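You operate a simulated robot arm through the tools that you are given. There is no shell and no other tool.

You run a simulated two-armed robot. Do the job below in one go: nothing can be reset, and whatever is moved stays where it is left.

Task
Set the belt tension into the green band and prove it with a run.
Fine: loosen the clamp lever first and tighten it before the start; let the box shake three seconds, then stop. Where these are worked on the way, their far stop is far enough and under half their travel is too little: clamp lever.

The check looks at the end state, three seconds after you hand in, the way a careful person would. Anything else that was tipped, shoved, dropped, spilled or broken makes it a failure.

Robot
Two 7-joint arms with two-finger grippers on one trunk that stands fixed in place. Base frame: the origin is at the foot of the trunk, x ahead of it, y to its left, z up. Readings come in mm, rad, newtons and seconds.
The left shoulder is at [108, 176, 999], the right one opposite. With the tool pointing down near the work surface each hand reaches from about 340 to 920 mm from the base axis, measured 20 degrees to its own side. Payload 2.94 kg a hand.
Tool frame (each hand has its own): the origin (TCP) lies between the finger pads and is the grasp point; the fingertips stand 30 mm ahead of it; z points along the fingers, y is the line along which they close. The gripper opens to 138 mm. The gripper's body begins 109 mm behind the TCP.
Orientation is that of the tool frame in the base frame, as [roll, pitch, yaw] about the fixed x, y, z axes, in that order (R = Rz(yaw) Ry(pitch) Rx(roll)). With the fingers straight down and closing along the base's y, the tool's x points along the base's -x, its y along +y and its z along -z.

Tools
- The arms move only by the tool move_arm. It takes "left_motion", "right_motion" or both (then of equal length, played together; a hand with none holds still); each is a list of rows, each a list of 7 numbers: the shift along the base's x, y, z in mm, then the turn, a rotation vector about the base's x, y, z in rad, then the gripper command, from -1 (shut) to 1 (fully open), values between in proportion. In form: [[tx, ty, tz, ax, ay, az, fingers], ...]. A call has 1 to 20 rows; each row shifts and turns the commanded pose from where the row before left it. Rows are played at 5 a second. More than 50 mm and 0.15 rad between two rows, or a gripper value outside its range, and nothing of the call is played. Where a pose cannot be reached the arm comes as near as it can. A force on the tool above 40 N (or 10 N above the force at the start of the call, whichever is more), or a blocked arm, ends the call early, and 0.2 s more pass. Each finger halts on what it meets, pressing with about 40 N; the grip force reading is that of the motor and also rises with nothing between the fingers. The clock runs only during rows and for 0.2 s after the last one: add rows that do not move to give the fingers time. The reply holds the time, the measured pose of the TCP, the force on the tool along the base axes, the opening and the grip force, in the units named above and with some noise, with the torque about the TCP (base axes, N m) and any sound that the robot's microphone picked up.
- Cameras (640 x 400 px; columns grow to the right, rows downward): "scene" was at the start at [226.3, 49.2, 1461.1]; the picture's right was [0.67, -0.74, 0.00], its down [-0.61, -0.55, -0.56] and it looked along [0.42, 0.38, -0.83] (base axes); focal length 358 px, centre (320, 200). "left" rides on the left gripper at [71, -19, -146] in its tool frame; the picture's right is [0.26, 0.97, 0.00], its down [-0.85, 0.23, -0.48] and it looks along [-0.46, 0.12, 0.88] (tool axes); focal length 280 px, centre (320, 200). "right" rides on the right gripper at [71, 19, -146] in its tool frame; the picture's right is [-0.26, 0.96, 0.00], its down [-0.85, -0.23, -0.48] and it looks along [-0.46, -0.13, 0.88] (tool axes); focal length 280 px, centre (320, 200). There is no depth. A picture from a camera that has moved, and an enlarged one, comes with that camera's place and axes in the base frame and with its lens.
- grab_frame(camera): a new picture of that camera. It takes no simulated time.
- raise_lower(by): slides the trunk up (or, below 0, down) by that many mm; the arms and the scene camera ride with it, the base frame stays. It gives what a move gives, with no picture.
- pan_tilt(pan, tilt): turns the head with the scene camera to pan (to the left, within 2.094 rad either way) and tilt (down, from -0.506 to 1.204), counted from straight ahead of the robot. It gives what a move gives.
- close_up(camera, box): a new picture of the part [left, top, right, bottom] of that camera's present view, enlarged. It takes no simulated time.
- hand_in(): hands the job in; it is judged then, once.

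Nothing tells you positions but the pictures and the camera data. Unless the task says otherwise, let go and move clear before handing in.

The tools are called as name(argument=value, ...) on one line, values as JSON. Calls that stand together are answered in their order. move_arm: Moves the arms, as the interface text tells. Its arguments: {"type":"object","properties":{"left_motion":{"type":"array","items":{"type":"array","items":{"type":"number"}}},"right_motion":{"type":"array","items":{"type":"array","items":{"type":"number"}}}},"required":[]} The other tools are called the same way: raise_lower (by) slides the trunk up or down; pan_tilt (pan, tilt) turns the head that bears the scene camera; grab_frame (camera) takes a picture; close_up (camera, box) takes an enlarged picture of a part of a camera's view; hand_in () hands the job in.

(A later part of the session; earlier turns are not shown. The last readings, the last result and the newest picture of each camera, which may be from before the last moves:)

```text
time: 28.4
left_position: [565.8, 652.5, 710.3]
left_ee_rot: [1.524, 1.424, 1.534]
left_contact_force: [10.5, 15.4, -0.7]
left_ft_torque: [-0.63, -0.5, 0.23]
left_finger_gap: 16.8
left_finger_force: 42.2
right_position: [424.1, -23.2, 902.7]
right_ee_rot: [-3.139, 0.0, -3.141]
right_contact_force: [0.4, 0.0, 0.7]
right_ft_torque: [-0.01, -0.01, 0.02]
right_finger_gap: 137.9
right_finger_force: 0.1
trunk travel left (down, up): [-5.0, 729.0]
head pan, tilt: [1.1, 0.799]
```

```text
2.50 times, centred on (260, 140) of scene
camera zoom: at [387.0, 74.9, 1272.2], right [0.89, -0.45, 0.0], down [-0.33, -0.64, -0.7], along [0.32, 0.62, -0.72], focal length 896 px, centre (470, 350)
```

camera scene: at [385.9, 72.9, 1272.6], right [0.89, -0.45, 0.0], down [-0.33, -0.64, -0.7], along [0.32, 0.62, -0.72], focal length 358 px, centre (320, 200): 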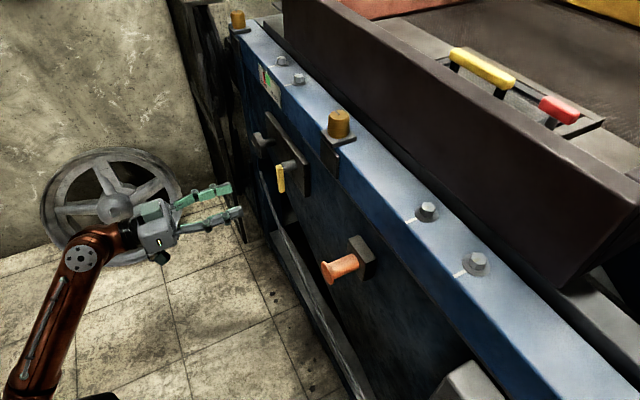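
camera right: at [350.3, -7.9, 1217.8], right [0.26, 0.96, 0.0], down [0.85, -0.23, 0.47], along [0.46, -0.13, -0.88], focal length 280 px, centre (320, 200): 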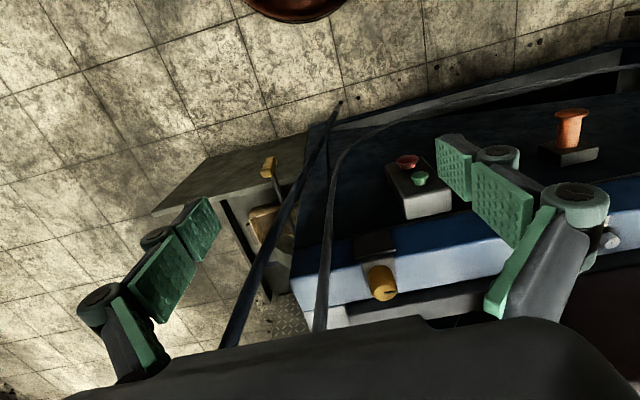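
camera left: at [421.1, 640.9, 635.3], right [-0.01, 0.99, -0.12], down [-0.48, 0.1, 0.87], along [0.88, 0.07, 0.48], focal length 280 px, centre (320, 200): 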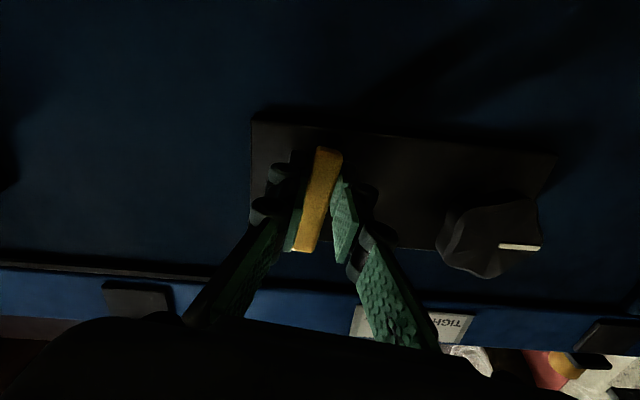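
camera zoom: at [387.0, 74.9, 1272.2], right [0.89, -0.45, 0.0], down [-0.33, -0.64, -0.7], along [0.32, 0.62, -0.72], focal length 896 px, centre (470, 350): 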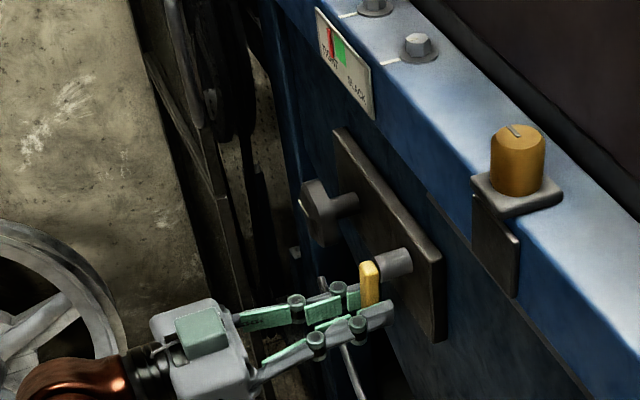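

The lever now moves with the hand. I continue along the arc around the shaft.

move_arm(left_motion=[[0, 6.2, 1.4, 0.15, 0, 0, -1], [0, 5.9, 2.3, 0.15, 0, 0, -1], [0, 5.5, 3.2, 0.15, 0, 0, -1], [0, 5.0, 4.0, 0.15, 0, 0, -1], [0, 0, 0, 0, 0, 0, -1]])

grab_frame(camera="left")

close_up(camera="scene", box=[180, 60, 340, 220])

```text
time: 29.6
left_position: [565.2, 675.8, 720.9]
left_ee_rot: [1.552, 0.823, 1.565]
left_contact_force: [10.2, 28.3, 6.3]
left_ft_torque: [-1.05, 0.03, 0.65]
left_finger_gap: 16.8
left_finger_force: 42.4
right_position: [424.0, -23.2, 901.9]
right_ee_rot: [3.141, 0.001, 3.14]
right_contact_force: [0.3, -1.0, -0.3]
right_ft_torque: [-0.01, 0.01, 0.0]
right_finger_gap: 138.2
right_finger_force: 0.0
trunk travel left (down, up): [-5.0, 729.0]
head pan, tilt: [1.1, 0.799]
```

```text
taken
camera left: at [421.0, 708.2, 653.7], right [-0.01, 0.89, 0.46], down [-0.48, -0.41, 0.77], along [0.88, -0.21, 0.43], focal length 280 px, centre (320, 200)
```

left: 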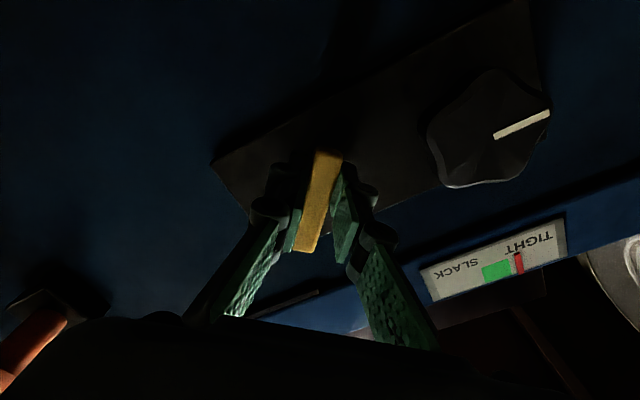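

```text
2.50 times, centred on (260, 140) of scene
camera zoom: at [386.4, 76.0, 1272.3], right [0.89, -0.45, 0.0], down [-0.33, -0.64, -0.7], along [0.32, 0.62, -0.72], focal length 896 px, centre (470, 350)
```

zoom: 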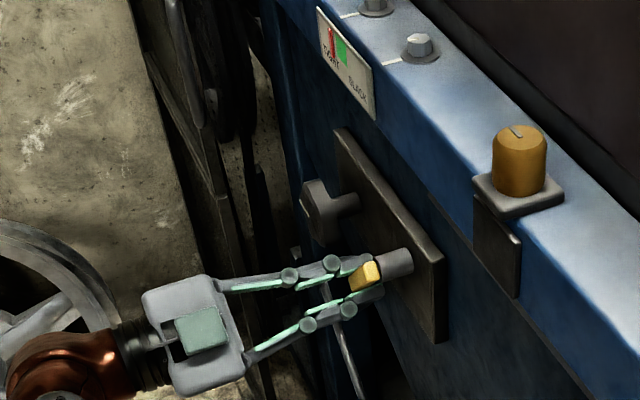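

The lever follows; the side force suggests the true pivot is slightly higher than I assumed, so I'll use a slightly larger radius for the rest of the arc.

move_arm(left_motion=[[0, 7.5, 6.0, 0.15, 0, 0, -1], [0, 4.0, 5.8, 0.15, 0, 0, -1], [0, 0, 0, 0, 0, 0, -1]])

grab_frame(camera="left")

```text
time: 30.4
left_position: [565.1, 683.9, 732.9]
left_ee_rot: [1.562, 0.523, 1.563]
left_contact_force: [-9.3, 6.4, -4.3]
left_ft_torque: [0.07, 0.18, 0.13]
left_finger_gap: 17.1
left_finger_force: 42.6
right_position: [423.2, -24.8, 903.5]
right_ee_rot: [-3.14, -0.001, 3.141]
right_contact_force: [0.5, 0.0, -0.2]
right_ft_torque: [0.02, -0.03, -0.03]
right_finger_gap: 138.0
right_finger_force: 0.0
trunk travel left (down, up): [-5.0, 729.0]
head pan, tilt: [1.1, 0.799]
```

```text
taken
camera left: at [420.9, 736.1, 678.1], right [-0.01, 0.71, 0.71], down [-0.48, -0.62, 0.62], along [0.88, -0.34, 0.35], focal length 280 px, centre (320, 200)
```

left: 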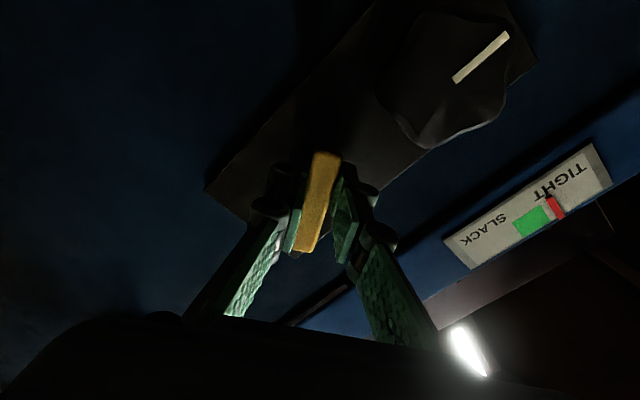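

Forces dropped. Continue toward the far stop.

move_arm(left_motion=[[0, 3.0, 6.2, 0.15, 0, 0, -1], [0, 2.1, 6.5, 0.15, 0, 0, -1], [0, 0, 0, 0, 0, 0, -1]])

move_arm(left_motion=[[0, 1.0, 6.7, 0.15, 0, 0, -1], [0, 0, 0, 0, 0, 0, -1]])

grab_frame(camera="left")

close_up(camera="scene", box=[180, 60, 340, 220])

```text
time: 31.3
left_position: [564.7, 687.5, 738.5]
left_ee_rot: [1.573, 0.234, 1.559]
left_contact_force: [-6.4, 1.5, -4.9]
left_ft_torque: [-1.31, 0.13, 0.12]
left_finger_gap: 19.7
left_finger_force: 44.9
right_position: [421.0, -25.6, 903.4]
right_ee_rot: [-3.138, -0.001, 3.14]
right_contact_force: [-0.1, -0.5, 0.6]
right_ft_torque: [-0.04, 0.0, -0.01]
right_finger_gap: 138.1
right_finger_force: 0.0
trunk travel left (down, up): [-5.0, 729.0]
head pan, tilt: [1.1, 0.799]
stopped in row 3 (left hand): the force on the tool passed its limit at 42 N (the readings are from after the stop); the commanded pose is now the measured one
```

```text
time: 31.8
left_position: [565.6, 686.2, 740.5]
left_ee_rot: [1.584, 0.092, 1.558]
left_contact_force: [-3.3, 2.4, -4.3]
left_ft_torque: [-1.4, 0.15, 0.23]
left_finger_gap: 23.7
left_finger_force: 44.9
right_position: [423.2, -25.6, 902.5]
right_ee_rot: [-3.142, 0.0, 3.139]
right_contact_force: [-0.6, 0.8, 0.4]
right_ft_torque: [0.02, 0.01, 0.04]
right_finger_gap: 137.9
right_finger_force: 0.1
trunk travel left (down, up): [-5.0, 729.0]
head pan, tilt: [1.1, 0.799]
stopped in row 2 (left hand): the force on the tool passed its limit at 42 N (the readings are from after the stop); the commanded pose is now the measured one
```

```text
taken
camera left: at [422.1, 757.6, 716.0], right [0.02, 0.35, 0.94], down [-0.48, -0.82, 0.31], along [0.87, -0.46, 0.15], focal length 280 px, centre (320, 200)
```

left: 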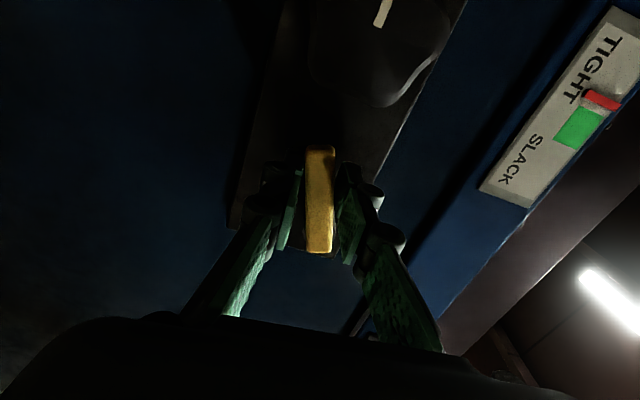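

```text
2.50 times, centred on (260, 140) of scene
camera zoom: at [385.8, 74.3, 1272.8], right [0.89, -0.45, 0.0], down [-0.33, -0.64, -0.7], along [0.32, 0.62, -0.72], focal length 896 px, centre (470, 350)
```

zoom: 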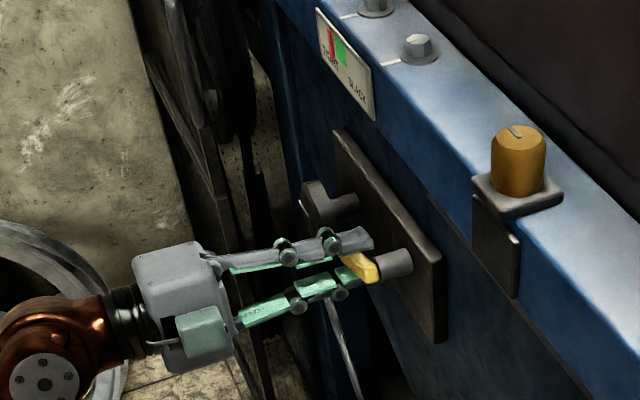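

The lever has gone about 70° and now hits its far stop, so it's loosened. I'll untwist, open the fingers and back straight out.

move_arm(left_motion=[[0, 0, 0, -0.15, 0, 0, -1], [0, 0, 0, -0.1, 0, 0, -0.6], [0, 0, 0, 0, 0, 0, 0], [0, 0, 0, 0, 0, 0, 0], [0, 0, 0, 0, 0, 0, 0], [0, 0, 0, 0, 0, 0, 0], [-25, 0, 0, 0, 0, 0, 0], [-30, 0, 0, 0, 0, 0, 0], [-30, 0, 0, 0, 0, 0, 0.5], [-30, 0, 0, 0, 0, 0, 0.5], [0, 0, 0, 0, 0, 0, 0.5]])

grab_frame(camera="left")

close_up(camera="scene", box=[180, 60, 340, 220])

```text
time: 34.2
left_position: [450.9, 685.5, 740.7]
left_ee_rot: [1.58, 0.336, 1.556]
left_contact_force: [-0.2, 0.1, -0.1]
left_ft_torque: [-0.01, -0.01, 0.0]
left_finger_gap: 103.6
left_finger_force: 0.1
right_position: [423.5, -25.7, 903.9]
right_ee_rot: [3.141, 0.0, 3.141]
right_contact_force: [0.4, -0.8, -0.2]
right_ft_torque: [0.04, 0.01, -0.04]
right_finger_gap: 138.2
right_finger_force: 0.0
trunk travel left (down, up): [-5.0, 729.0]
head pan, tilt: [1.1, 0.799]
```

```text
taken
camera left: at [306.4, 749.2, 700.0], right [0.02, 0.57, 0.82], down [-0.49, -0.72, 0.5], along [0.87, -0.41, 0.26], focal length 280 px, centre (320, 200)
```

left: 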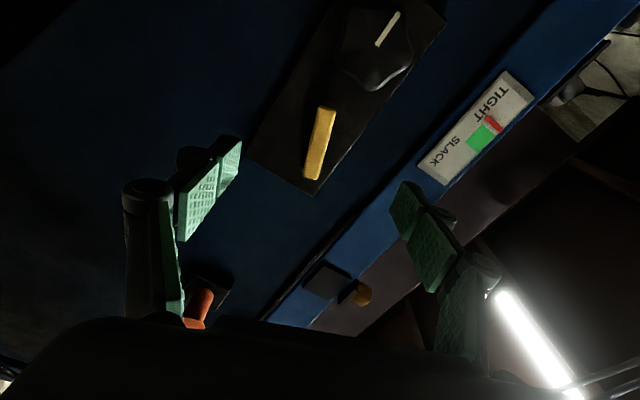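

```text
2.50 times, centred on (260, 140) of scene
camera zoom: at [385.8, 73.5, 1272.6], right [0.89, -0.45, 0.0], down [-0.33, -0.64, -0.7], along [0.32, 0.62, -0.72], focal length 896 px, centre (470, 350)
```

zoom: 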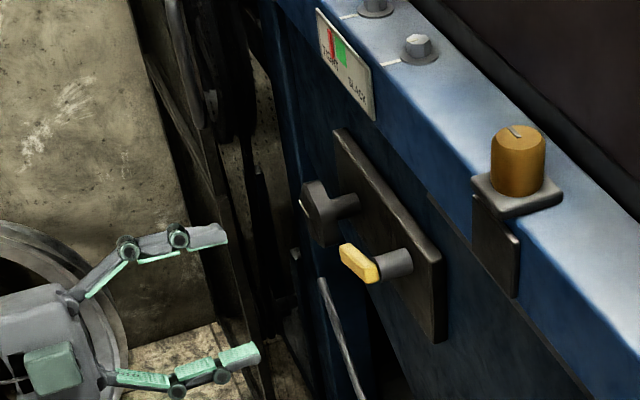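

The lever is loose, pointing left. Now I line the left hand up with the star knob, fingers closing vertically so they stay clear of the lever.

move_arm(left_motion=[[0, 22, -1.2, 0.11, 0, 0, 0.5], [0, 22, -1.2, 0.11, 0, 0, 0.5], [0, 22, -1.2, 0.115, 0, 0, 0.5], [0, 22, -1.1, 0, 0, 0, 0.5], [0, 0, 0, 0, 0, 0, 0.5]])

grab_frame(camera="left")

grab_frame(camera="scene")

```text
time: 35.4
left_position: [449.3, 774.9, 736.4]
left_ee_rot: [1.586, 0.002, 1.556]
left_contact_force: [0.1, 0.7, -0.4]
left_ft_torque: [0.01, -0.02, 0.01]
left_finger_gap: 103.5
left_finger_force: 0.1
right_position: [422.5, -25.3, 902.5]
right_ee_rot: [-3.14, 0.001, -3.141]
right_contact_force: [-0.5, 0.2, -0.2]
right_ft_torque: [0.0, 0.04, 0.02]
right_finger_gap: 137.9
right_finger_force: 0.2
trunk travel left (down, up): [-5.0, 729.0]
head pan, tilt: [1.1, 0.799]
```

```text
taken
camera left: at [305.9, 847.8, 718.9], right [0.02, 0.26, 0.96], down [-0.49, -0.84, 0.24], along [0.87, -0.47, 0.11], focal length 280 px, centre (320, 200)
```

left: 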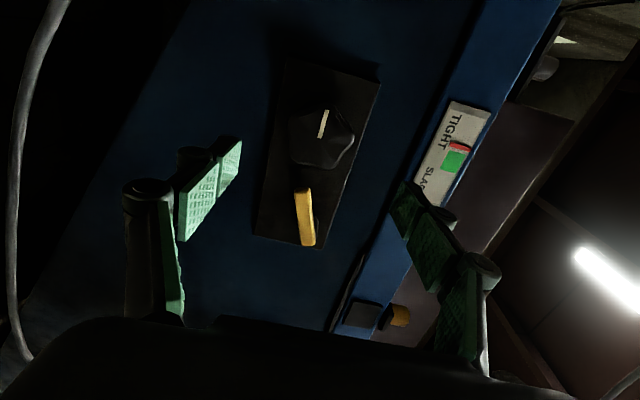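

```text
taken
camera scene: at [385.9, 73.6, 1272.6], right [0.89, -0.45, 0.0], down [-0.33, -0.64, -0.7], along [0.32, 0.62, -0.72], focal length 358 px, centre (320, 200)
```

scene: 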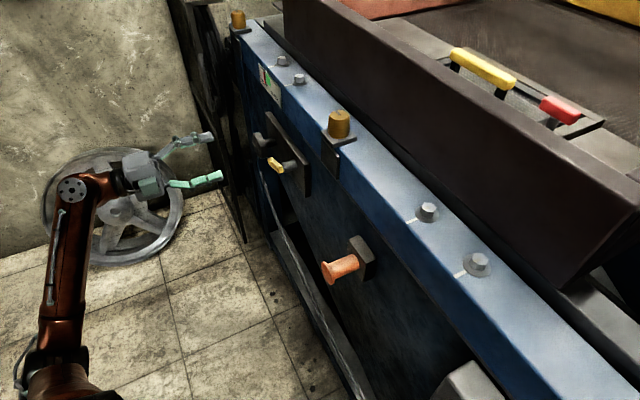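

close_up(camera="left", box=[240, 50, 400, 260])

close_up(camera="left", box=[410, 90, 500, 210])

close_up(camera="scene", box=[240, 50, 300, 110])

close_up(camera="scene", box=[160, 90, 320, 200])

```text
1.90 times, centred on (320, 155) of left
camera zoom: at [305.9, 847.8, 718.9], right [0.02, 0.26, 0.96], down [-0.49, -0.84, 0.24], along [0.87, -0.47, 0.11], focal length 534 px, centre (320, 286)
```

zoom: 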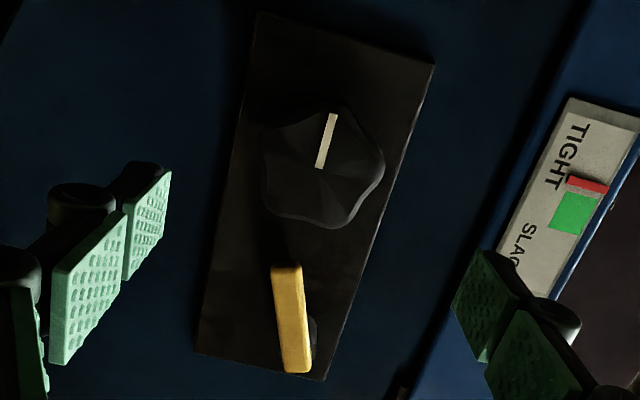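

```text
3.33 times, centred on (455, 150) of left
camera zoom: at [305.9, 847.8, 718.9], right [0.02, 0.26, 0.96], down [-0.49, -0.84, 0.24], along [0.87, -0.47, 0.11], focal length 935 px, centre (-130, 367)
```

zoom: 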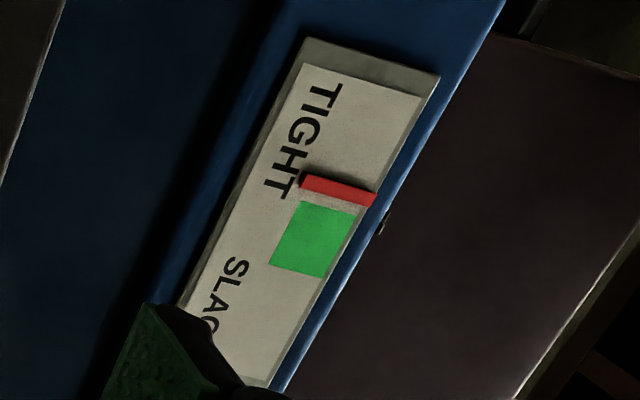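

```text
6.67 times, centred on (270, 80) of scene
camera zoom: at [385.9, 73.6, 1272.6], right [0.89, -0.45, 0.0], down [-0.33, -0.64, -0.7], along [0.32, 0.62, -0.72], focal length 2389 px, centre (653, 1000)
```

zoom: 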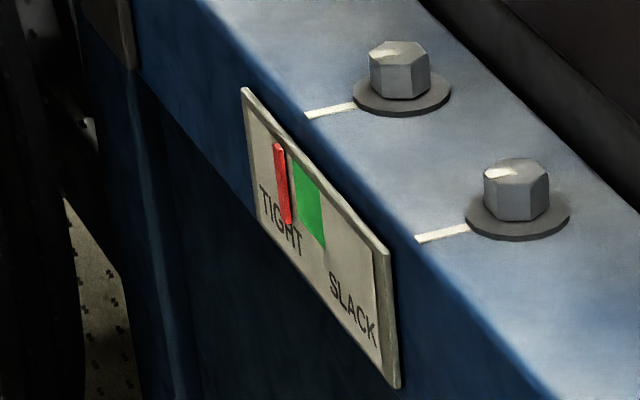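

```text
3.64 times, centred on (240, 145) of scene
camera zoom: at [385.9, 73.6, 1272.6], right [0.89, -0.45, 0.0], down [-0.33, -0.64, -0.7], along [0.32, 0.62, -0.72], focal length 1303 px, centre (611, 400)
```

zoom: 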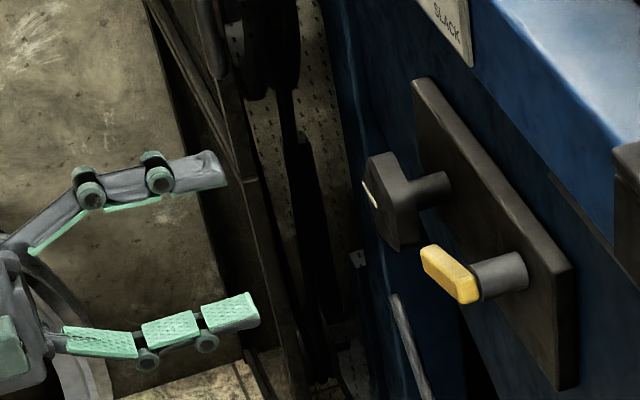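

The knob's face is about x 566, y 769, z 737. I move forward so the fingers straddle it above and below.

move_arm(left_motion=[[30, -3, 0.5, 0, 0, 0, 0.5], [30, -3, 0, 0, 0, 0, 0.5], [30, 0, 0, 0, 0, 0, 0.5], [15, 0, 0, 0, 0, 0, 0.5], [15, 0, 0, 0, 0, 0, 0.5], [0, 0, 0, 0, 0, 0, 0.5]])

grab_frame(camera="left")

close_up(camera="scene", box=[160, 90, 320, 200])

```text
time: 36.8
left_position: [572.7, 766.6, 738.5]
left_ee_rot: [1.584, 0.0, 1.555]
left_contact_force: [0.2, 0.7, -0.3]
left_ft_torque: [-0.04, 0.0, -0.02]
left_finger_gap: 103.7
left_finger_force: 0.0
right_position: [422.3, -25.5, 902.4]
right_ee_rot: [-3.141, 0.0, 3.142]
right_contact_force: [0.1, 0.6, 0.8]
right_ft_torque: [0.02, 0.03, 0.01]
right_finger_gap: 138.0
right_finger_force: 0.2
trunk travel left (down, up): [-5.0, 729.0]
head pan, tilt: [1.1, 0.799]
```

```text
taken
camera left: at [427.6, 839.6, 720.5], right [0.02, 0.26, 0.96], down [-0.49, -0.84, 0.24], along [0.87, -0.47, 0.11], focal length 280 px, centre (320, 200)
```

left: 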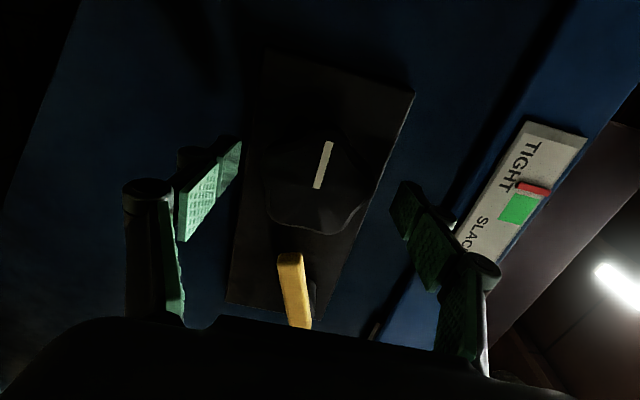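

```text
3.64 times, centred on (240, 145) of scene
camera zoom: at [386.0, 73.7, 1272.5], right [0.89, -0.45, 0.0], down [-0.33, -0.64, -0.7], along [0.32, 0.62, -0.72], focal length 1303 px, centre (611, 400)
```

zoom: 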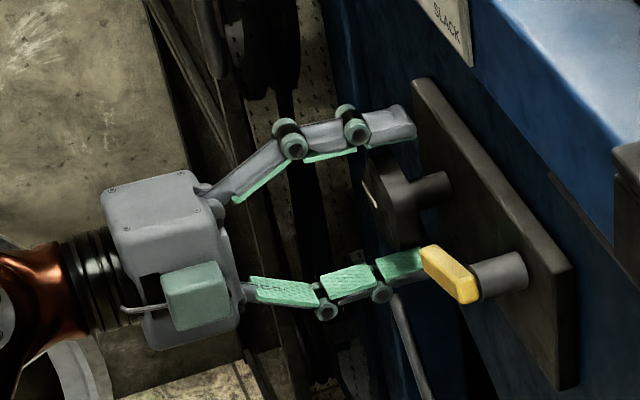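

The knob sits centred between the fingers, and the gauge stays visible to the left camera. I close on the knob.

move_arm(left_motion=[[0, 0, 0, 0, 0, 0, 0], [0, 0, 0, 0, 0, 0, -0.3], [0, 0, 0, 0, 0, 0, -1], [0, 0, 0, 0, 0, 0, -1], [0, 0, 0, 0, 0, 0, -1]])

grab_frame(camera="left")

close_up(camera="left", box=[470, 110, 590, 260])

```text
time: 38.0
left_position: [570.5, 766.7, 734.7]
left_ee_rot: [1.592, 0.006, 1.555]
left_contact_force: [-9.4, -8.7, -16.3]
left_ft_torque: [-0.01, 0.11, 0.17]
left_finger_gap: 61.5
left_finger_force: 45.1
right_position: [422.6, -25.3, 902.5]
right_ee_rot: [-3.139, 0.0, 3.141]
right_contact_force: [0.4, -0.4, 0.3]
right_ft_torque: [0.0, 0.01, 0.02]
right_finger_gap: 137.9
right_finger_force: 0.1
trunk travel left (down, up): [-5.0, 729.0]
head pan, tilt: [1.1, 0.799]
```

```text
taken
camera left: at [427.2, 840.0, 717.6], right [0.02, 0.27, 0.96], down [-0.48, -0.84, 0.24], along [0.87, -0.47, 0.11], focal length 280 px, centre (320, 200)
```

left: 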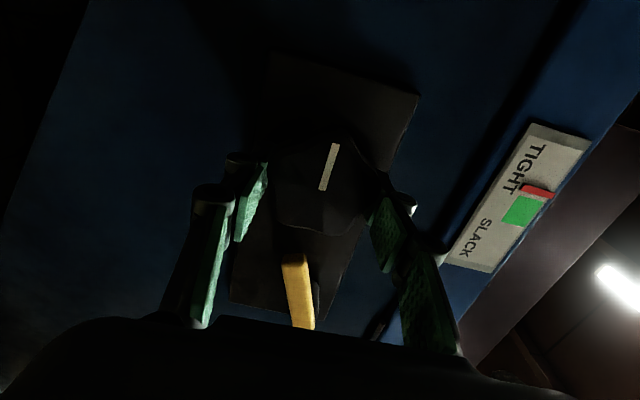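

```text
2.67 times, centred on (530, 185) of left
camera zoom: at [427.2, 840.0, 717.6], right [0.02, 0.27, 0.96], down [-0.48, -0.84, 0.24], along [0.87, -0.47, 0.11], focal length 748 px, centre (-240, 240)
```

zoom: 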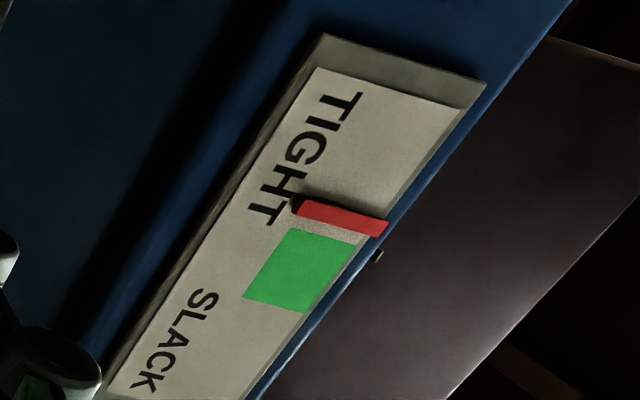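

Gripped at 61.5 mm. I relax the small sideways offset and turn 0.15 rad counter-clockwise as a trial, watching the pointer.

move_arm(left_motion=[[-1, -1, -3, 0, 0, 0, -1], [0, 0, 0, -0.08, 0, 0, -1], [0, 0, 0, -0.08, 0, 0, -1], [0, 0, 0, 0, 0, 0, -1]])

grab_frame(camera="left")

close_up(camera="left", box=[470, 110, 590, 260])

close_up(camera="scene", box=[240, 50, 300, 110])

```text
time: 39.0
left_position: [571.8, 767.4, 734.9]
left_ee_rot: [1.58, 0.162, 1.556]
left_contact_force: [14.9, 9.2, 1.3]
left_ft_torque: [0.0, -0.31, 0.53]
left_finger_gap: 61.5
left_finger_force: 44.9
right_position: [423.4, -25.0, 903.0]
right_ee_rot: [-3.14, 0.0, 3.138]
right_contact_force: [-0.8, 0.5, -0.8]
right_ft_torque: [0.01, 0.03, 0.0]
right_finger_gap: 138.0
right_finger_force: 0.1
trunk travel left (down, up): [-5.0, 729.0]
head pan, tilt: [1.1, 0.799]
```

```text
taken
camera left: at [427.2, 836.1, 705.7], right [0.01, 0.41, 0.91], down [-0.49, -0.79, 0.37], along [0.87, -0.45, 0.19], focal length 280 px, centre (320, 200)
```

left: 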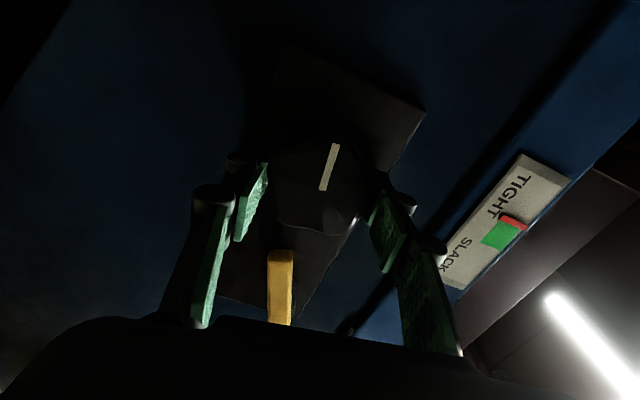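

```text
2.67 times, centred on (530, 185) of left
camera zoom: at [427.2, 836.1, 705.7], right [0.01, 0.41, 0.91], down [-0.49, -0.79, 0.37], along [0.87, -0.45, 0.19], focal length 748 px, centre (-240, 240)
```

zoom: 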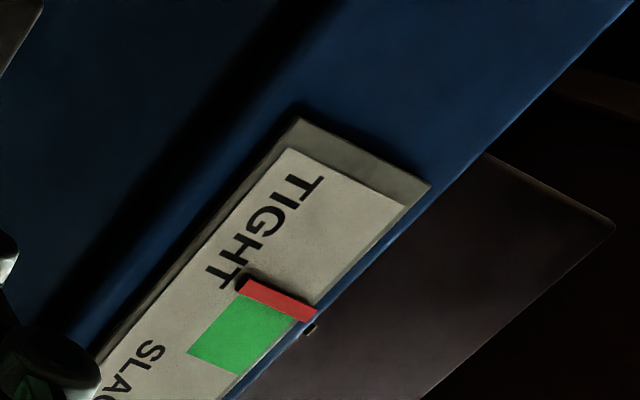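

```text
6.67 times, centred on (270, 80) of scene
camera zoom: at [387.2, 74.4, 1272.2], right [0.89, -0.45, 0.0], down [-0.33, -0.64, -0.7], along [0.32, 0.62, -0.72], focal length 2389 px, centre (653, 1000)
```

zoom: 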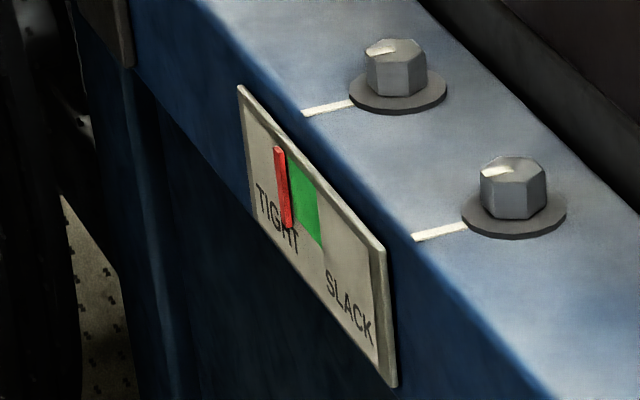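

Counter-clockwise moves the pointer into the green, about 17 px of an ~80 px band for 0.16 rad. About 0.45 rad more should centre it.

move_arm(left_motion=[[-1, -0.5, 0, -0.1, 0, 0, -1], [0, 0, 0, -0.1, 0, 0, -1], [0, 0, 0, -0.1, 0, 0, -1], [0, 0, 0, -0.1, 0, 0, -1], [0, 0, 0, 0, 0, 0, -1]])

grab_frame(camera="left")

close_up(camera="left", box=[420, 150, 590, 320])

close_up(camera="scene", box=[240, 50, 300, 110])

```text
time: 40.3
left_position: [570.1, 766.5, 736.3]
left_ee_rot: [1.569, 0.563, 1.553]
left_contact_force: [13.1, 6.7, -3.4]
left_ft_torque: [-0.07, -1.14, -0.67]
left_finger_gap: 61.7
left_finger_force: 44.7
right_position: [424.6, -26.7, 901.2]
right_ee_rot: [-3.131, -0.005, 3.14]
right_contact_force: [-0.2, -0.5, -1.0]
right_ft_torque: [0.01, -0.02, -0.02]
right_finger_gap: 138.0
right_finger_force: 0.1
trunk travel left (down, up): [-5.0, 729.0]
head pan, tilt: [1.1, 0.799]
stopped in row 5 (left hand): the force on the tool passed its limit at 43 N (the readings are from after the stop); the commanded pose is now the measured one
```

```text
taken
camera left: at [425.9, 818.7, 682.2], right [0.01, 0.74, 0.68], down [-0.49, -0.59, 0.65], along [0.87, -0.34, 0.35], focal length 280 px, centre (320, 200)
```

left: 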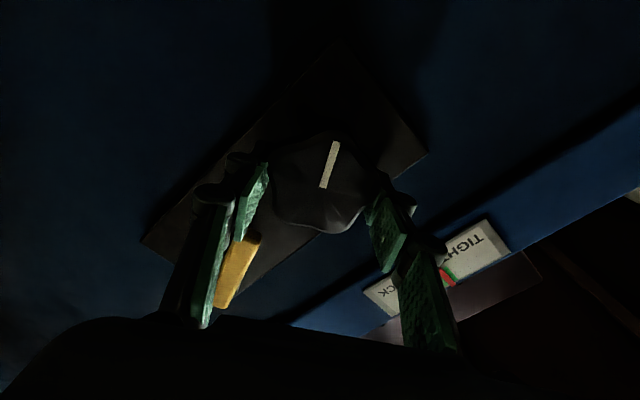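

```text
2.35 times, centred on (505, 235) of left
camera zoom: at [425.9, 818.7, 682.2], right [0.01, 0.74, 0.68], down [-0.49, -0.59, 0.65], along [0.87, -0.34, 0.35], focal length 660 px, centre (-115, 118)
```

zoom: 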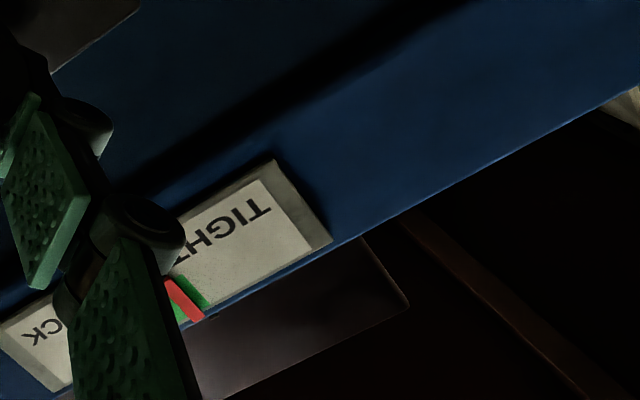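

```text
6.67 times, centred on (270, 80) of scene
camera zoom: at [410.2, 74.5, 1267.4], right [0.89, -0.46, -0.02], down [-0.34, -0.64, -0.69], along [0.3, 0.62, -0.72], focal length 2389 px, centre (653, 1000)
```

zoom: 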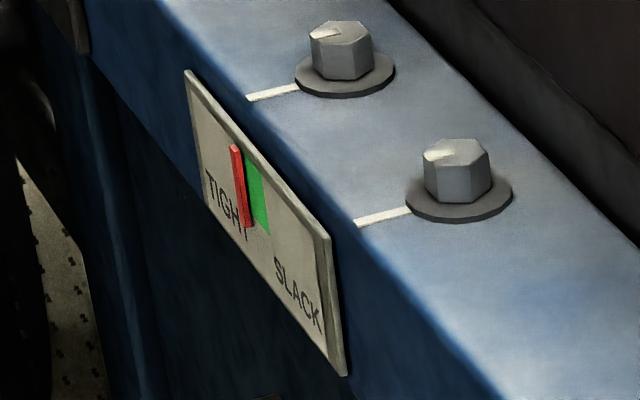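

The pointer has moved into the green (pointer between band edges as seen from here), but the force limit tripped and the head camera shifted slightly, so the body is being pushed. I'll hold still a moment and re-check.

move_arm(left_motion=[[0, 0, 0, 0, 0, 0, -1], [0, 0, 0, 0, 0, 0, -1]])

grab_frame(camera="scene")

grab_frame(camera="left")

```text
time: 40.9
left_position: [568.6, 766.8, 736.4]
left_ee_rot: [1.572, 0.564, 1.556]
left_contact_force: [14.4, 5.6, -10.0]
left_ft_torque: [-0.06, -1.04, -0.52]
left_finger_gap: 61.5
left_finger_force: 45.0
right_position: [431.3, -31.1, 885.3]
right_ee_rot: [-3.101, -0.05, 3.114]
right_contact_force: [-0.4, -0.4, -0.6]
right_ft_torque: [0.01, -0.04, -0.01]
right_finger_gap: 138.1
right_finger_force: 0.1
trunk travel left (down, up): [-5.0, 729.0]
head pan, tilt: [1.1, 0.799]
```

```text
taken
camera scene: at [438.4, 74.8, 1262.3], right [0.88, -0.47, -0.04], down [-0.37, -0.63, -0.68], along [0.3, 0.61, -0.73], focal length 358 px, centre (320, 200)
```

scene: 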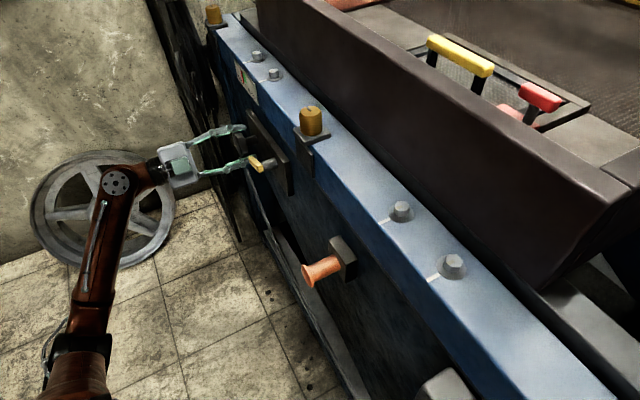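

```text
taken
camera left: at [425.8, 818.7, 682.6], right [0.01, 0.74, 0.68], down [-0.48, -0.59, 0.65], along [0.87, -0.34, 0.35], focal length 280 px, centre (320, 200)
```

left: 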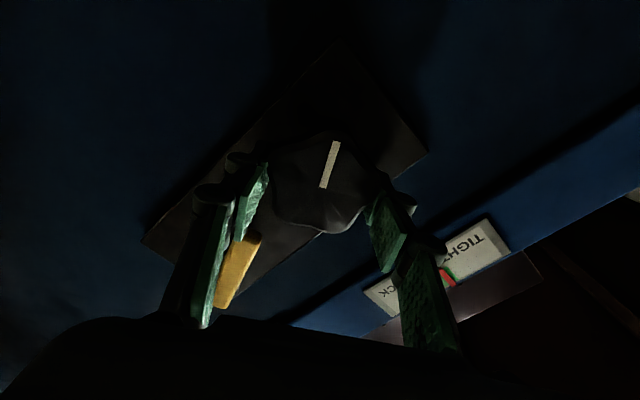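

My body is slowly leaning forward while holding on to the knob, which is risky. The pointer is already inside the green, so I'll let go of the knob at once and back straight out.

move_arm(left_motion=[[0, 0, 0, 0, 0, 0, 0], [0, 0, 0, 0, 0, 0, 0.45], [0, 0, 0, 0, 0, 0, 0.45], [-20, 0, 0, 0, 0, 0, 0.45], [-30, 0, 0, 0, 0, 0, 0.45], [-30, 0, 0, 0, 0, 0, 0.45]])

grab_frame(camera="scene")

grab_frame(camera="left")

```text
time: 42.3
left_position: [486.6, 766.0, 738.8]
left_ee_rot: [1.562, 0.561, 1.55]
left_contact_force: [0.7, -0.5, 1.0]
left_ft_torque: [0.03, -0.01, 0.03]
left_finger_gap: 99.9
left_finger_force: 0.1
right_position: [419.1, -25.3, 908.3]
right_ee_rot: [3.128, 0.009, 3.137]
right_contact_force: [-0.6, 1.1, -1.7]
right_ft_torque: [0.02, -0.1, 0.03]
right_finger_gap: 137.8
right_finger_force: 0.1
trunk travel left (down, up): [-5.0, 729.0]
head pan, tilt: [1.1, 0.799]
```

```text
taken
camera scene: at [387.4, 73.4, 1272.2], right [0.89, -0.45, 0.0], down [-0.33, -0.64, -0.7], along [0.31, 0.62, -0.72], focal length 358 px, centre (320, 200)
```

scene: 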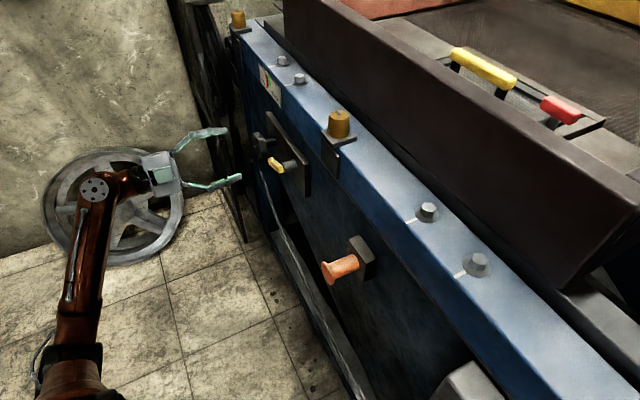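

```text
taken
camera left: at [343.0, 817.7, 683.2], right [0.01, 0.74, 0.68], down [-0.49, -0.59, 0.64], along [0.87, -0.34, 0.36], focal length 280 px, centre (320, 200)
```

left: 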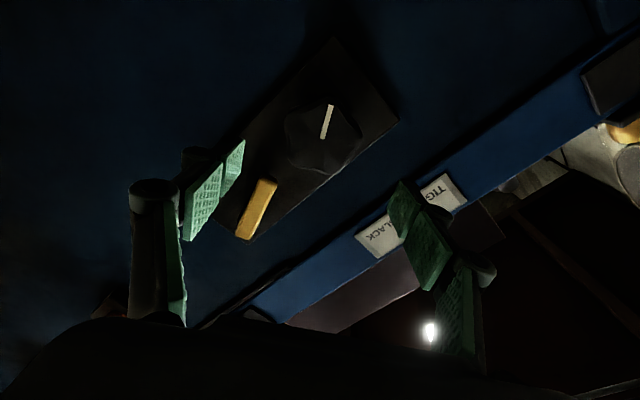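

Releasing let the body return to normal. Let me check the gauge and knob.

close_up(camera="scene", box=[240, 50, 300, 110])

move_arm(left_motion=[[-30, -10, 0, -0.14, 0, 0, 0.45], [-20, -20, 0, -0.14, 0, 0, 0.45], [0, -30, 0, -0.14, 0, 0, 0.2], [0, -30, 0, -0.14, 0, 0, 0.0], [0, -30, -20, -0.14, 0, 0, 0.0], [0, 0, -10, -0.14, 0, 0, 0.0], [0, 0, 0, -0.14, 0, 0, 0.0], [0, 0, 0, 0, 0, 0, 0.0]])

grab_frame(camera="left")

grab_frame(camera="scene")

```text
6.67 times, centred on (270, 80) of scene
camera zoom: at [387.4, 73.4, 1272.2], right [0.89, -0.45, 0.0], down [-0.33, -0.64, -0.7], along [0.31, 0.62, -0.72], focal length 2389 px, centre (653, 1000)
```

zoom: 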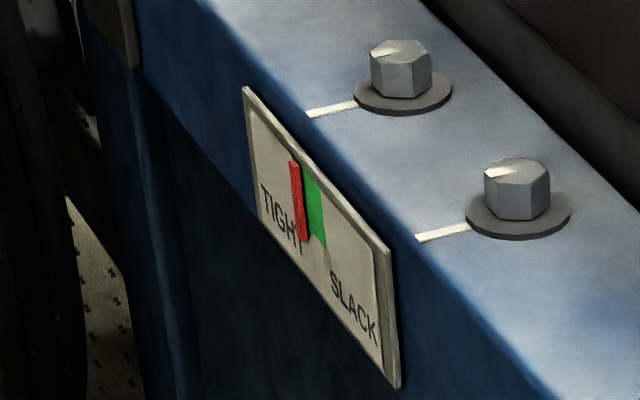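

```text
time: 44.1
left_position: [434.5, 645.5, 711.3]
left_ee_rot: [0.989, 1.539, 0.989]
left_contact_force: [0.2, -0.1, 0.0]
left_ft_torque: [0.04, 0.0, -0.01]
left_finger_gap: 69.0
left_finger_force: 0.2
right_position: [416.3, -25.5, 905.4]
right_ee_rot: [-3.141, 0.006, -3.141]
right_contact_force: [0.1, -0.2, 0.5]
right_ft_torque: [0.03, -0.03, -0.04]
right_finger_gap: 137.9
right_finger_force: 0.0
trunk travel left (down, up): [-5.0, 729.0]
head pan, tilt: [1.1, 0.799]
```

```text
taken
camera left: at [290.6, 627.9, 637.1], right [0.01, 0.97, -0.24], down [-0.49, 0.21, 0.85], along [0.87, 0.11, 0.48], focal length 280 px, centre (320, 200)
```

left: 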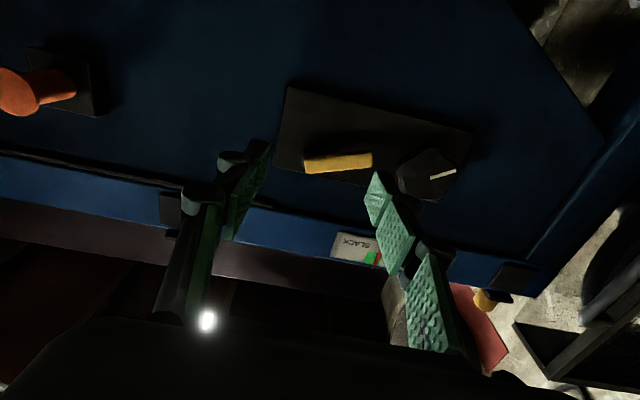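

```text
taken
camera scene: at [385.8, 73.4, 1272.6], right [0.89, -0.45, 0.0], down [-0.33, -0.64, -0.7], along [0.32, 0.62, -0.72], focal length 358 px, centre (320, 200)
```

scene: 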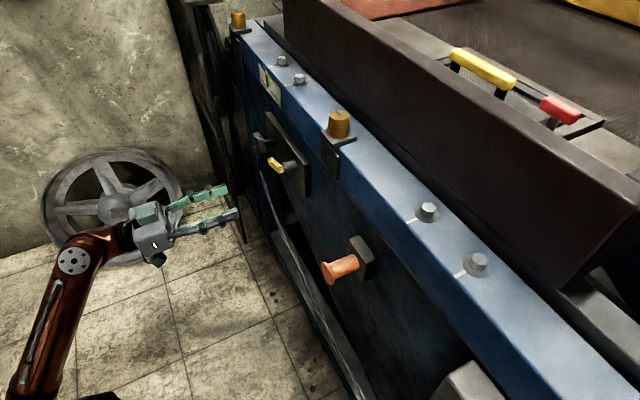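

close_up(camera="left", box=[320, 220, 400, 280])

close_up(camera="left", box=[260, 70, 500, 220])

```text
6.67 times, centred on (360, 250) of left
camera zoom: at [290.6, 627.9, 637.1], right [0.01, 0.97, -0.24], down [-0.49, 0.21, 0.85], along [0.87, 0.11, 0.48], focal length 1869 px, centre (53, -133)
```

zoom: 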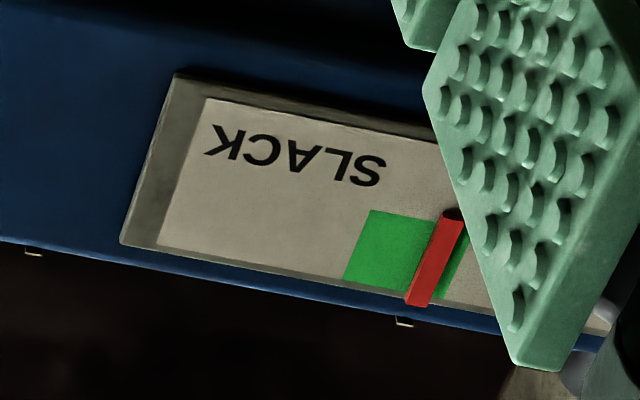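

```text
2.67 times, centred on (380, 145) of left
camera zoom: at [290.6, 627.9, 637.1], right [0.01, 0.97, -0.24], down [-0.49, 0.21, 0.85], along [0.87, 0.11, 0.48], focal length 748 px, centre (160, 347)
```

zoom: 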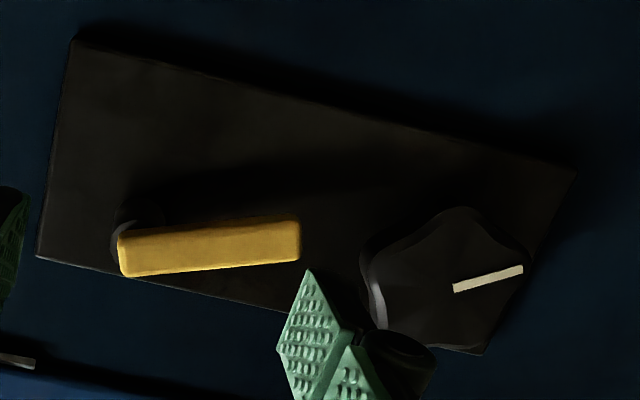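

The pointer seems to sit in the band but toward its tight side. I'll get a squarer view of the gauge to judge without parallax.

move_arm(left_motion=[[0, 40, 0, 0, 0, 0, 0.5], [0, 45, 0, 0, 0, 0, 1], [0, 45, 0, 0, 0, 0, 1], [0, 0, 0, 0, 0, 0, 1]])

grab_frame(camera="left")

```text
time: 45.1
left_position: [434.9, 777.5, 711.8]
left_ee_rot: [1.015, 1.535, 1.016]
left_contact_force: [0.1, -1.1, 0.2]
left_ft_torque: [0.04, 0.0, -0.02]
left_finger_gap: 137.9
left_finger_force: 0.1
right_position: [416.2, -26.0, 905.6]
right_ee_rot: [-3.14, 0.006, 3.141]
right_contact_force: [0.3, 0.1, -0.9]
right_ft_torque: [-0.02, 0.0, 0.01]
right_finger_gap: 137.7
right_finger_force: 0.1
trunk travel left (down, up): [-5.0, 729.0]
head pan, tilt: [1.1, 0.799]
```

```text
taken
camera left: at [291.4, 760.4, 636.7], right [0.01, 0.97, -0.23], down [-0.49, 0.21, 0.85], along [0.87, 0.11, 0.48], focal length 280 px, centre (320, 200)
```

left: 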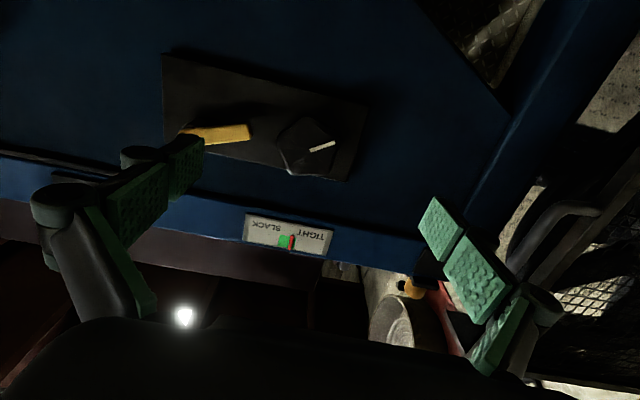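

close_up(camera="left", box=[240, 205, 340, 265])

close_up(camera="left", box=[150, 40, 390, 190])

```text
6.40 times, centred on (290, 235) of left
camera zoom: at [291.4, 760.4, 636.7], right [0.01, 0.97, -0.23], down [-0.49, 0.21, 0.85], along [0.87, 0.11, 0.48], focal length 1794 px, centre (512, -24)
```

zoom: 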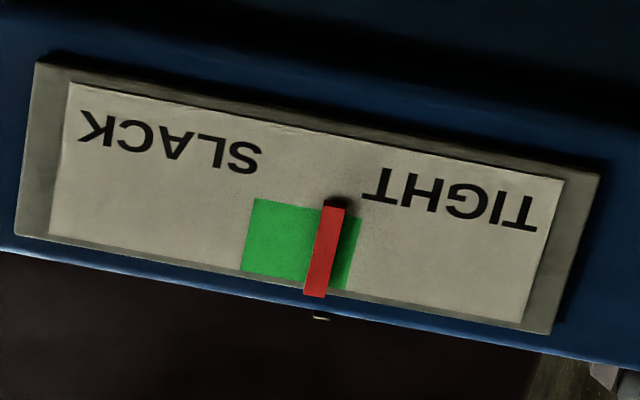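

```text
2.67 times, centred on (270, 115) of left
camera zoom: at [291.4, 760.4, 636.7], right [0.01, 0.97, -0.23], down [-0.49, 0.21, 0.85], along [0.87, 0.11, 0.48], focal length 748 px, centre (453, 427)
```

zoom: 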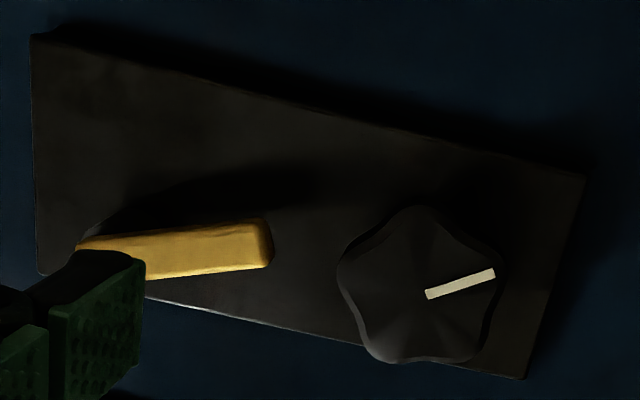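

The pointer is in the green but only about 30% in from the TIGHT edge. I'll give a further ~0.2 rad with a short, well-aligned grip to centre it: first re-approach the knob at the same hand roll I let go with.

move_arm(left_motion=[[0, -2, 4, 0.14, 0.019, 0, 0.45], [0, -2, 4, 0.14, 0, 0, 0.45], [0, -2, 4, 0.14, 0, 0, 0.45], [0, -2, 4, 0.14, 0, 0, 0.45], [0, -2, 4, 0.14, 0, 0, 0.45], [0, -0.5, 3.5, 0.14, 0, 0, 0.45], [0, 0, 0, 0.14, 0, 0, 0.45], [30, 0, 0, 0, 0, 0, 0.45], [30, 0, 0, 0, 0, 0, 0.45], [30, 0, 0, 0, 0, 0, 0.45], [0, 0, 0, 0, 0, 0, 0.45]])

grab_frame(camera="left")

close_up(camera="scene", box=[160, 90, 320, 200])

```text
time: 47.5
left_position: [523.9, 765.2, 736.2]
left_ee_rot: [1.573, 0.561, 1.571]
left_contact_force: [0.3, 0.1, -1.2]
left_ft_torque: [0.04, -0.02, -0.02]
left_finger_gap: 100.3
left_finger_force: 0.0
right_position: [416.4, -25.7, 905.4]
right_ee_rot: [-3.139, 0.006, -3.141]
right_contact_force: [-0.1, 0.8, -0.3]
right_ft_torque: [-0.01, 0.0, 0.01]
right_finger_gap: 138.2
right_finger_force: 0.0
trunk travel left (down, up): [-5.0, 729.0]
head pan, tilt: [1.1, 0.799]
```

```text
taken
camera left: at [379.6, 814.7, 681.1], right [0.0, 0.74, 0.68], down [-0.47, -0.6, 0.65], along [0.88, -0.32, 0.35], focal length 280 px, centre (320, 200)
```

left: 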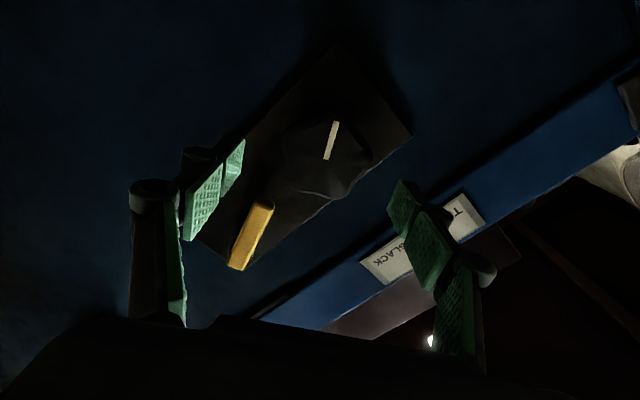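

```text
3.64 times, centred on (240, 145) of scene
camera zoom: at [386.0, 73.8, 1272.5], right [0.89, -0.45, 0.0], down [-0.33, -0.64, -0.7], along [0.32, 0.62, -0.72], focal length 1303 px, centre (611, 400)
```

zoom: 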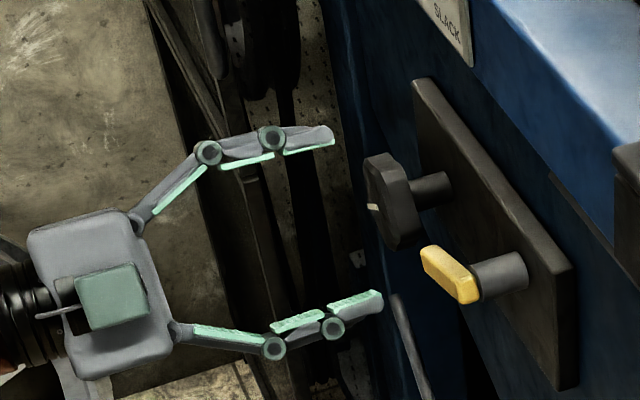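

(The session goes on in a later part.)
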